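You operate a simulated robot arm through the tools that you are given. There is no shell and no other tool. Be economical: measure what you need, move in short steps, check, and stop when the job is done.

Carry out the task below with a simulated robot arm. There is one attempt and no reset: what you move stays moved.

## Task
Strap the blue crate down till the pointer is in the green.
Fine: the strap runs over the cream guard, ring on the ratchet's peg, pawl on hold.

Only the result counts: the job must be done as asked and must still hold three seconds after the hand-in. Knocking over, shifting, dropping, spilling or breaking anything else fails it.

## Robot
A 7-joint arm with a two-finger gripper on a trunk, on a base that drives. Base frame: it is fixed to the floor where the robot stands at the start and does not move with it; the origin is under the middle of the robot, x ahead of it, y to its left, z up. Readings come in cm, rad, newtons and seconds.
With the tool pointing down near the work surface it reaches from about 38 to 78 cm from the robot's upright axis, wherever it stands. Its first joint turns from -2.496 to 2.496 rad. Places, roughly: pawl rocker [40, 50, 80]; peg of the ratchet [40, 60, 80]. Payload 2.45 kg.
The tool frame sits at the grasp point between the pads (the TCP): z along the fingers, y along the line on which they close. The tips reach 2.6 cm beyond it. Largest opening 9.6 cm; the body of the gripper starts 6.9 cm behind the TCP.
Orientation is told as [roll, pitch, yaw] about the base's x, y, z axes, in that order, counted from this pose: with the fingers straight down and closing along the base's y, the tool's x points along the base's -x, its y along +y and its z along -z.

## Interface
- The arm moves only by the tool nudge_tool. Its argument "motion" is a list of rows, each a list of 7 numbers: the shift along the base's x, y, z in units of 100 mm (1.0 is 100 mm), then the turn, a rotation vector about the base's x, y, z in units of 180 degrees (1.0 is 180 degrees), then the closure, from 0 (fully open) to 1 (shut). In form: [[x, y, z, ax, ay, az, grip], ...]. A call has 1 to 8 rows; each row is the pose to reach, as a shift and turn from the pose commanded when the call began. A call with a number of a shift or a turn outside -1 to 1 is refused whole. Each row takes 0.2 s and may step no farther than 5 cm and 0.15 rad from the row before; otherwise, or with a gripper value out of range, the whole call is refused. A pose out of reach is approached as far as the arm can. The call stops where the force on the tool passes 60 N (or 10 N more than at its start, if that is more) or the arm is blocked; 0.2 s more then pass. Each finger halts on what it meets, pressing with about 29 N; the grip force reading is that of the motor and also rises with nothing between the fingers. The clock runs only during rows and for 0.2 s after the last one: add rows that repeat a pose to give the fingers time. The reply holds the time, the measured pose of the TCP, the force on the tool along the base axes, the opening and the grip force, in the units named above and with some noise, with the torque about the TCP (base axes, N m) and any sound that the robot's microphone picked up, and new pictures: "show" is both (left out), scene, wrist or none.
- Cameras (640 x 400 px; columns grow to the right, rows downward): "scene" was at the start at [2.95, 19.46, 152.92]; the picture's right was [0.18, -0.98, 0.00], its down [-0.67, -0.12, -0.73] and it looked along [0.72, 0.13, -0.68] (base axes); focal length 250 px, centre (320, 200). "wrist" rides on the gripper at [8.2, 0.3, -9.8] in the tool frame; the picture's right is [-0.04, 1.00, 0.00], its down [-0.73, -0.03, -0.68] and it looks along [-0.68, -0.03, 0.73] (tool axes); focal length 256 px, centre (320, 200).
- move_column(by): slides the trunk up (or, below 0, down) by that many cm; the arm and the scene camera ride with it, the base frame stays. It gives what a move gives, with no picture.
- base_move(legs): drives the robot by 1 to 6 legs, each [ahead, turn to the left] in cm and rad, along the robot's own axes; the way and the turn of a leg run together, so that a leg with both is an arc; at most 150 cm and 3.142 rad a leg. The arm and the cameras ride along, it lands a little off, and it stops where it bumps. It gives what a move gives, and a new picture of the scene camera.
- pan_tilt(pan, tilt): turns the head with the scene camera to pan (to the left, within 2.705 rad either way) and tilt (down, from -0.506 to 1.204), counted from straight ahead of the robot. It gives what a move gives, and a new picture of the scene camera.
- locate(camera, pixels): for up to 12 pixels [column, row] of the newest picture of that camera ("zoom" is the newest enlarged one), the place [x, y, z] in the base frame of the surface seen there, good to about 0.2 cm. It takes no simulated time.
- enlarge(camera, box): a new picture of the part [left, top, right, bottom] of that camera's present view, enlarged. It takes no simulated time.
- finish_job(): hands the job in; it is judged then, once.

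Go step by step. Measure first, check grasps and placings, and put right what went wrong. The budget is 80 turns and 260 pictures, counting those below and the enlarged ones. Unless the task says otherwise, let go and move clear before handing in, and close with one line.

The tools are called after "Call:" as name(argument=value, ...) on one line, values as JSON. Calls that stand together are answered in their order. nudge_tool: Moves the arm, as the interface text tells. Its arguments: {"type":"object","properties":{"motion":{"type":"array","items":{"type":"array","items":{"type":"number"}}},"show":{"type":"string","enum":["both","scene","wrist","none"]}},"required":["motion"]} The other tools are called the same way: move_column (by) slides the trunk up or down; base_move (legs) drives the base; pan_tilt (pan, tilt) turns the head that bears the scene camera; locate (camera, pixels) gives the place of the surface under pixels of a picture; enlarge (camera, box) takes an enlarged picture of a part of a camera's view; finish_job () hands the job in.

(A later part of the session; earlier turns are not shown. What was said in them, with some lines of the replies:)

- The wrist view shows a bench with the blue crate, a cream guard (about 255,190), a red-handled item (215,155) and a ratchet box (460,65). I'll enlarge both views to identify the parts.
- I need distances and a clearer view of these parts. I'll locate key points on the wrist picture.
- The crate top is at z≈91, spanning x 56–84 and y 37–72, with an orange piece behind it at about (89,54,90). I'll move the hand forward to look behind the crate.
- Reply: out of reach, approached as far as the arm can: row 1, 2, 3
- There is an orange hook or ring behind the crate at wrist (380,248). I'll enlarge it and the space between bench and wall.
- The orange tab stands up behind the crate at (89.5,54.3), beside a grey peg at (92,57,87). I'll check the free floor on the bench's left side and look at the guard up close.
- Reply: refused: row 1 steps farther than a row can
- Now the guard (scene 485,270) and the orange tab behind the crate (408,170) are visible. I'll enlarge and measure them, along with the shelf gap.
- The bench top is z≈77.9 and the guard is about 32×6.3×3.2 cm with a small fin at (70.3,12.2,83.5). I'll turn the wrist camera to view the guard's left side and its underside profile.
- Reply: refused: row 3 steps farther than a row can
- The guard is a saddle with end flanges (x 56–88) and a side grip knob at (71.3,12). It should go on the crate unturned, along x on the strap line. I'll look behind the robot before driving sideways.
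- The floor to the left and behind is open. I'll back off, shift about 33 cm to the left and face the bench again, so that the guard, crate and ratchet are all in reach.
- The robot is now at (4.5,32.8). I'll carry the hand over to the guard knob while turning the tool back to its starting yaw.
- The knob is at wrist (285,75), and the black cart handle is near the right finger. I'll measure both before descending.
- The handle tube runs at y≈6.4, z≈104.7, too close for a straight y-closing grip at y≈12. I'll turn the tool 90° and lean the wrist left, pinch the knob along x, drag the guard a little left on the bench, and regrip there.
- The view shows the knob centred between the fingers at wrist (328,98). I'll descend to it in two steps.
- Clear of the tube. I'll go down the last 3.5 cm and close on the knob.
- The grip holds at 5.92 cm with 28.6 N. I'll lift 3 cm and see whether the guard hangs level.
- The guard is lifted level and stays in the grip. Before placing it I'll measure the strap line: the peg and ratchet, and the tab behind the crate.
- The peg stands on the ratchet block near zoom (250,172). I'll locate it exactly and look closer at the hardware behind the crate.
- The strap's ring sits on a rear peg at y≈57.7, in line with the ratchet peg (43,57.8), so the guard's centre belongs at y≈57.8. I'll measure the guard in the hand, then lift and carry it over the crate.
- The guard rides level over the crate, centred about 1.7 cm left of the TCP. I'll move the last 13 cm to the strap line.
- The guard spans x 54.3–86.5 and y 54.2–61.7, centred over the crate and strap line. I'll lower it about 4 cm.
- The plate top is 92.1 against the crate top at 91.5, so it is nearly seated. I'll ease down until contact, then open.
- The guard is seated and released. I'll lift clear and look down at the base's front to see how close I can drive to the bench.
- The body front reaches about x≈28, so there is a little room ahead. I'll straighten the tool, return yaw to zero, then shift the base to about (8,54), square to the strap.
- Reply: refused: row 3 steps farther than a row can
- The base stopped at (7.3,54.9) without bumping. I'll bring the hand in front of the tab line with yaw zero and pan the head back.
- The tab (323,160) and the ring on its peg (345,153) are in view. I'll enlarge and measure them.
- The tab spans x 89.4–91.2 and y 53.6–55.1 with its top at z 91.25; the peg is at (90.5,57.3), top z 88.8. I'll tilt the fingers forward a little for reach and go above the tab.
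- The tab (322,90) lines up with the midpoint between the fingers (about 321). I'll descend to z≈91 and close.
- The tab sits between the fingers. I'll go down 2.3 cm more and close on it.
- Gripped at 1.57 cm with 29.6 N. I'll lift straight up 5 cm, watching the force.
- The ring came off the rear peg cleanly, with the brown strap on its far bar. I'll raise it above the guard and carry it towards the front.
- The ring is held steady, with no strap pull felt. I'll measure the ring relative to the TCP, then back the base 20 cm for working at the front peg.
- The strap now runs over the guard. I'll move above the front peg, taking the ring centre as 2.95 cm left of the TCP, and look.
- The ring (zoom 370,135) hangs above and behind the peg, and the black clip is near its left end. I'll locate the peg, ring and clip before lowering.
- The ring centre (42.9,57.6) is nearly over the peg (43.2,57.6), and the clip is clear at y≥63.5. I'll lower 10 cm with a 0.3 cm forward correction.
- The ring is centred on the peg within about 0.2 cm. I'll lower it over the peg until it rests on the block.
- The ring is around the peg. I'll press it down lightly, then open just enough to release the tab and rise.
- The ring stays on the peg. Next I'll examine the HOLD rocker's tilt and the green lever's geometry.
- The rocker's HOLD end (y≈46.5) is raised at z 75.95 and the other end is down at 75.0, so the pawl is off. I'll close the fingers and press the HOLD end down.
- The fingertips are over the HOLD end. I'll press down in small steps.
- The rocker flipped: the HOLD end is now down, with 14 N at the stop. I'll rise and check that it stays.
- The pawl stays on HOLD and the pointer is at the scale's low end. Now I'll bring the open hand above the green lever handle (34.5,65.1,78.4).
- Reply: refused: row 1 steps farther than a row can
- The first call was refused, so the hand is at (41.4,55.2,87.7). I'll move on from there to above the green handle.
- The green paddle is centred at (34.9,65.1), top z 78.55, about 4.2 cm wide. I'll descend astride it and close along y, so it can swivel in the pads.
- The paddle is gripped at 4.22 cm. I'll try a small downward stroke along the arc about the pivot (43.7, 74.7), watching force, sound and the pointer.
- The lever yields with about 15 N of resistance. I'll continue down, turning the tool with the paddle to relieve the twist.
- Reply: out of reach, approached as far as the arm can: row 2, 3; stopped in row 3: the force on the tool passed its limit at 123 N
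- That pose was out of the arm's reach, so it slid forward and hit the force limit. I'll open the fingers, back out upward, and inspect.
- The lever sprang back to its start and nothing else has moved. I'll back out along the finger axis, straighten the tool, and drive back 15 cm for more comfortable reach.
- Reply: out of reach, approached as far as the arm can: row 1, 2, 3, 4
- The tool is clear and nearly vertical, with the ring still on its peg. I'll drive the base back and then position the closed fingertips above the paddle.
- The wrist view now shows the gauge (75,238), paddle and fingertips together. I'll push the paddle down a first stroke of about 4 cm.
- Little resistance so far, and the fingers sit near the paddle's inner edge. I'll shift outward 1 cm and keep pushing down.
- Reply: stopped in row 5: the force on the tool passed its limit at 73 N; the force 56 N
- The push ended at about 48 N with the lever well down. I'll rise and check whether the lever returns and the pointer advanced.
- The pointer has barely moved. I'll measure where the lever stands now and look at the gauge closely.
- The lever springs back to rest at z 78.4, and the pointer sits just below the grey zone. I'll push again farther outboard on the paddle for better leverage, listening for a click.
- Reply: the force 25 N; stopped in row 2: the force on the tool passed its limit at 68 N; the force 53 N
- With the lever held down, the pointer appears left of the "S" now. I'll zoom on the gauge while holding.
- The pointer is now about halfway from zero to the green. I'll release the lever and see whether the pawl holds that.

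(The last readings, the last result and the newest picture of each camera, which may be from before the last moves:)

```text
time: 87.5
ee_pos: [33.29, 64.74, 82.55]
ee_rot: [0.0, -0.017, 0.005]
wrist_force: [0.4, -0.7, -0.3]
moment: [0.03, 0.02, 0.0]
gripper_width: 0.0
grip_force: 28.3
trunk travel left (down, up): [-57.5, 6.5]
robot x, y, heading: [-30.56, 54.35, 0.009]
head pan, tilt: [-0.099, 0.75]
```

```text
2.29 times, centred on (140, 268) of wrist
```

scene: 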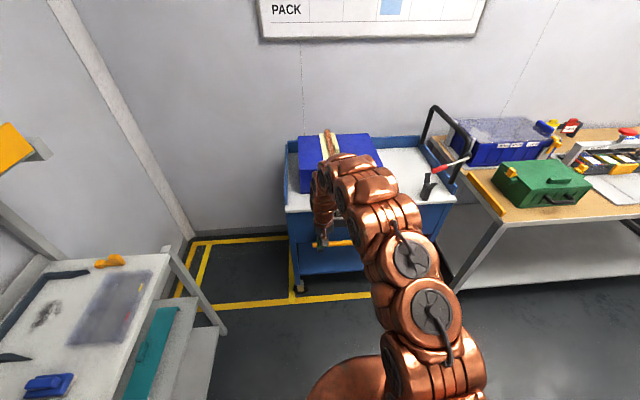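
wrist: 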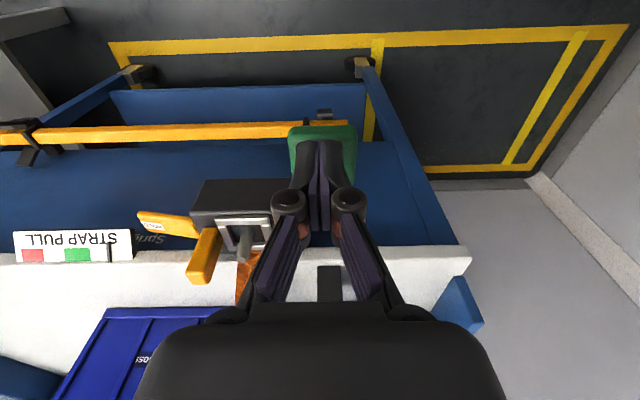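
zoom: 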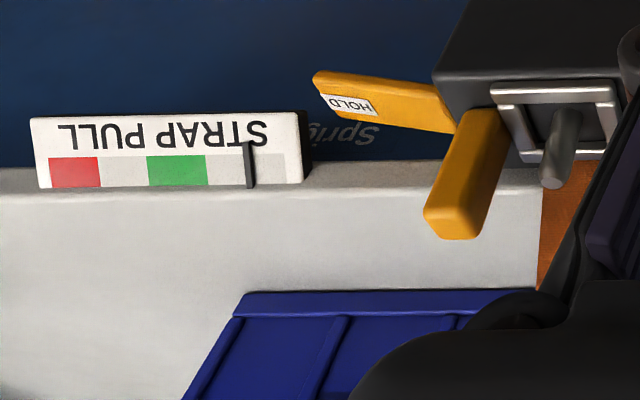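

The pawl holds: the pointer stays about 40% of the way to green. I'll give another stroke.

Call:
nudge_tool(motion=[[-0.02, 0, -0.3, 0, 0, 0, 1], [-0.02, 0, -0.45, 0, 0, 0, 1], [-0.02, 0, -0.6, 0, 0, 0, 1], [-0.02, 0, -0.68, 0, 0, 0, 1], [-0.02, 0, -0.76, 0, 0, 0, 1], [-0.02, 0, -0.83, 0, 0, 0, 1]], show="wrist")

Call:
enlarge(camera="wrist", box=[0, 250, 200, 375])

```text
time: 88.9
ee_pos: [33.09, 65.02, 74.28]
ee_rot: [0.0, -0.02, 0.005]
wrist_force: [-0.7, 0.0, 4.7]
moment: [-0.02, -0.03, 0.0]
gripper_width: 0.58
grip_force: 28.2
trunk travel left (down, up): [-57.5, 6.5]
robot x, y, heading: [-31.05, 54.51, 0.009]
head pan, tilt: [-0.099, 0.75]
```

wrist: 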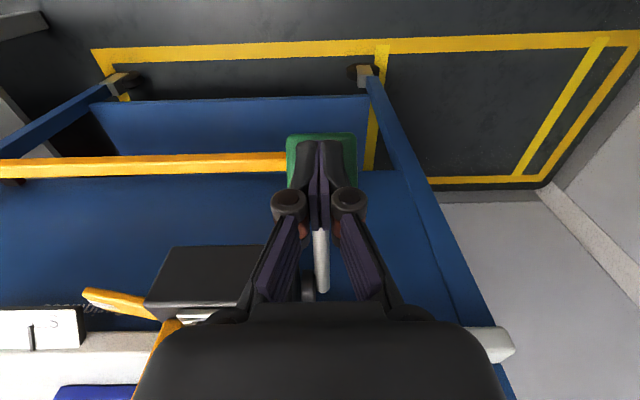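

```text
3.20 times, centred on (100, 312) of wrist
```

zoom: 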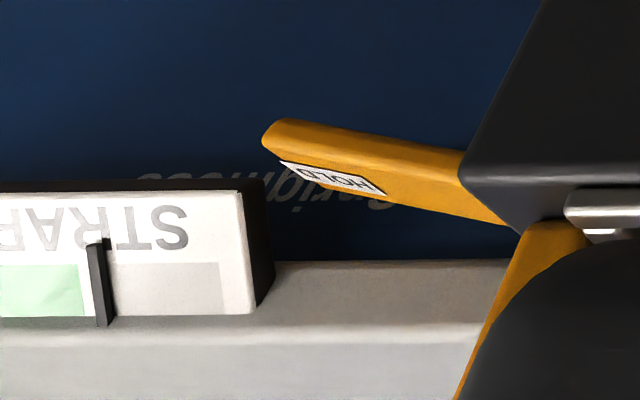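

Another step gained; the pointer is just short of green. I'll release, check the reading, and give one more stroke.

Call:
nudge_tool(motion=[[0, 0, 0.1, 0, 0, 0, 1], [0, 0, 0.3, 0, 0, 0, 1], [0, 0, 0.6, 0, 0, 0, 1], [0, 0, 0.83, 0, 0, 0, 1]], show="wrist")

Call:
enlarge(camera="wrist", box=[0, 180, 280, 355])

```text
time: 89.9
ee_pos: [33.06, 64.97, 82.69]
ee_rot: [-0.001, -0.015, 0.007]
wrist_force: [0.6, -0.5, -0.7]
moment: [0.0, -0.01, 0.02]
gripper_width: 0.02
grip_force: 28.9
trunk travel left (down, up): [-57.5, 6.5]
robot x, y, heading: [-31.06, 54.11, 0.009]
head pan, tilt: [-0.099, 0.75]
```

wrist: 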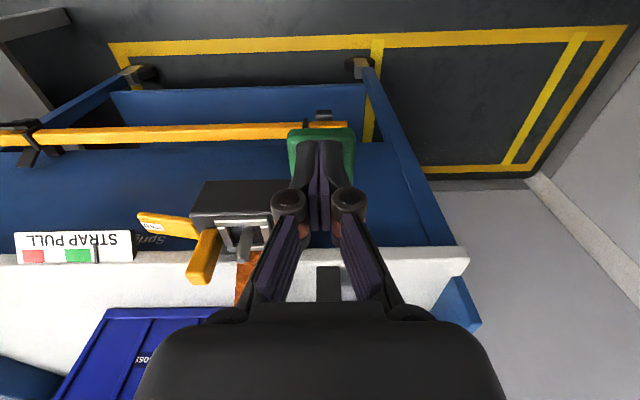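

```text
2.29 times, centred on (140, 268) of wrist
```

zoom: 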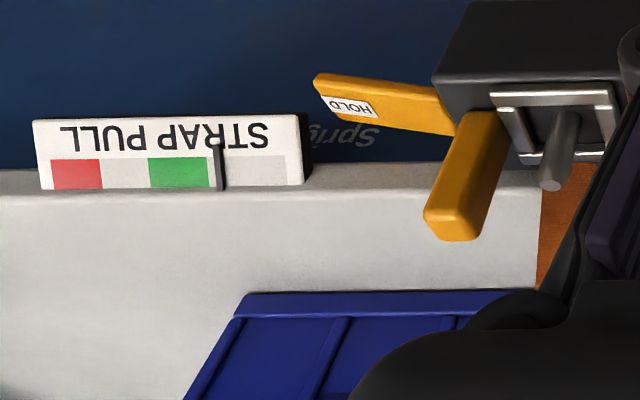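

The pointer is held just short of green (218 against the green edge at 208), at about 31 px per stroke. One more full stroke should land it in the green.

Call:
nudge_tool(motion=[[0, 0, -0.3, 0, 0, 0, 1], [0, 0, -0.45, 0, 0, 0, 1], [0, 0, -0.6, 0, 0, 0, 1], [0, 0, -0.68, 0, 0, 0, 1], [0, 0, -0.76, 0, 0, 0, 1], [0, 0, -0.84, 0, 0, 0, 1]], show="none")

Call:
nudge_tool(motion=[[0, 0, 0.1, 0, 0, 0, 1], [0, 0, 0.3, 0, 0, 0, 1], [0, 0, 0.6, 0, 0, 0, 1], [0, 0, 0.84, 0, 0, 0, 1]], show="wrist")

Call:
enlarge(camera="wrist", box=[0, 180, 280, 355])

```text
time: 91.3
ee_pos: [33.19, 64.94, 74.21]
ee_rot: [-0.001, -0.019, 0.005]
wrist_force: [-1.7, 0.3, 5.8]
moment: [0.02, -0.04, -0.01]
gripper_width: 0.61
grip_force: 29.0
trunk travel left (down, up): [-57.5, 6.5]
robot x, y, heading: [-31.01, 54.34, 0.008]
head pan, tilt: [-0.099, 0.75]
```

```text
time: 92.3
ee_pos: [33.05, 65.11, 82.51]
ee_rot: [0.0, -0.016, 0.005]
wrist_force: [0.7, -0.1, 0.6]
moment: [0.01, 0.02, 0.01]
gripper_width: 0.01
grip_force: 28.3
trunk travel left (down, up): [-57.5, 6.5]
robot x, y, heading: [-30.65, 54.32, 0.008]
head pan, tilt: [-0.099, 0.75]
```

wrist: 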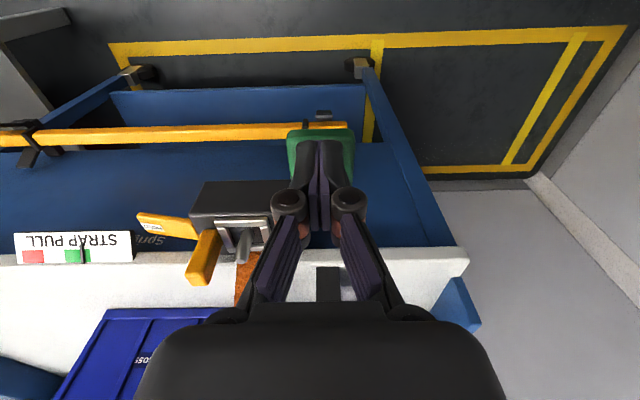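

```text
2.29 times, centred on (140, 268) of wrist
```

zoom: 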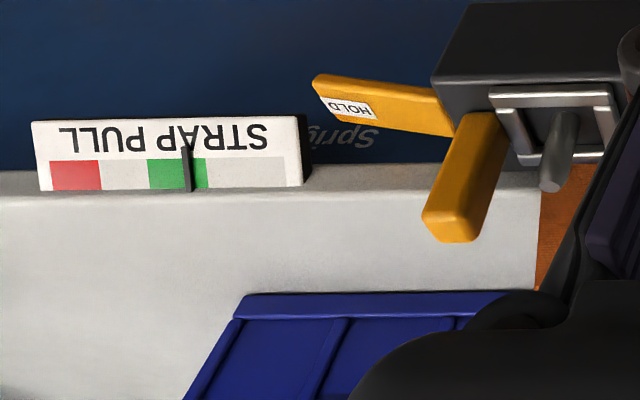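

The pointer is in the green and the pawl is on HOLD. I'll move the hand clear, back off a little, and check everything.

Call:
nudge_tool(motion=[[0, 0, 0.4, 0, 0, 0, 1], [0, 0, 0.8, 0, 0, 0, 1], [0, 0, 1.0, 0, 0, 0, 1]], show="none")

Call:
nudge_tool(motion=[[0, -0.4, 0.2, 0, 0, 0, 1], [0, -0.8, 0.5, 0, 0, 0, 1], [0, -1.0, 0.8, 0, 0, 0, 1]], show="both")

Call:
enlarge(camera="wrist", box=[100, 60, 500, 310])

Call:
enlarge(camera="scene", box=[270, 120, 470, 260])

```text
time: 93.1
ee_pos: [33.07, 65.08, 92.64]
ee_rot: [0.0, -0.016, 0.004]
wrist_force: [0.3, 1.1, -0.4]
moment: [0.0, 0.03, 0.0]
gripper_width: 0.01
grip_force: 27.6
trunk travel left (down, up): [-57.5, 6.5]
robot x, y, heading: [-31.36, 54.6, 0.004]
head pan, tilt: [-0.099, 0.75]
```

```text
time: 93.9
ee_pos: [33.11, 54.81, 100.61]
ee_rot: [-0.001, -0.016, 0.006]
wrist_force: [0.1, -0.7, 0.4]
moment: [-0.01, -0.01, -0.03]
gripper_width: 0.01
grip_force: 28.4
trunk travel left (down, up): [-57.5, 6.5]
robot x, y, heading: [-30.72, 54.52, 0.007]
head pan, tilt: [-0.099, 0.75]
```

scene: 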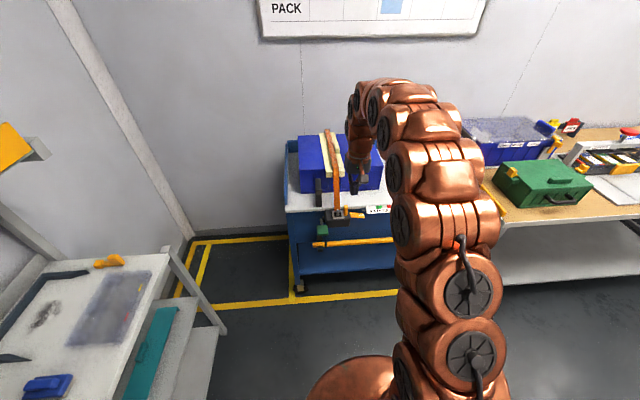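
wrist: 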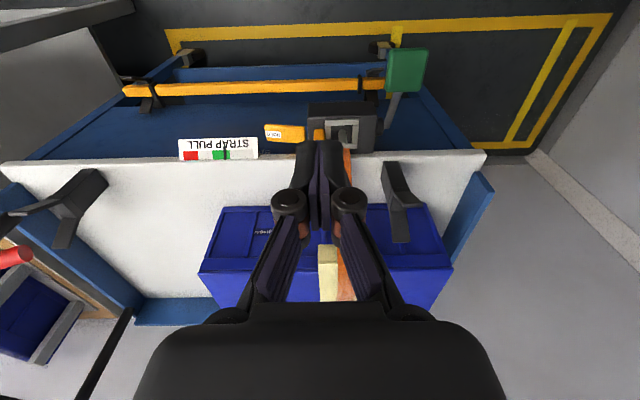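

```text
1.60 times, centred on (300, 185) of wrist
```

zoom: 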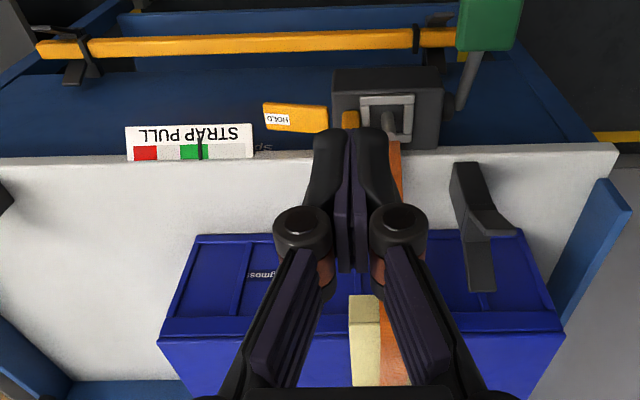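

```text
2.86 times, centred on (370, 190) of scene
```

zoom: 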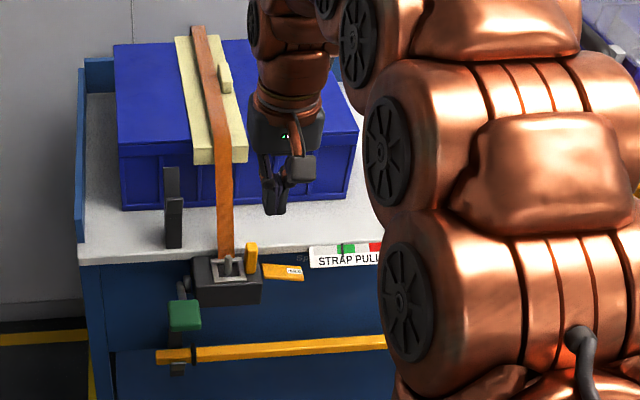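

The strap lies along the guard, the ring is on the peg, the rocker is on HOLD, the pointer is in the green (zoom 200,152), and the hand is clear. I'm handing in.

Call:
finish_job()

```text
The job is handed in.
```

The blue crate is strapped down and the job is handed in: the strap runs over the cream guard, the ring is on the ratchet's peg, the pawl is on HOLD, and the pointer is in the green.
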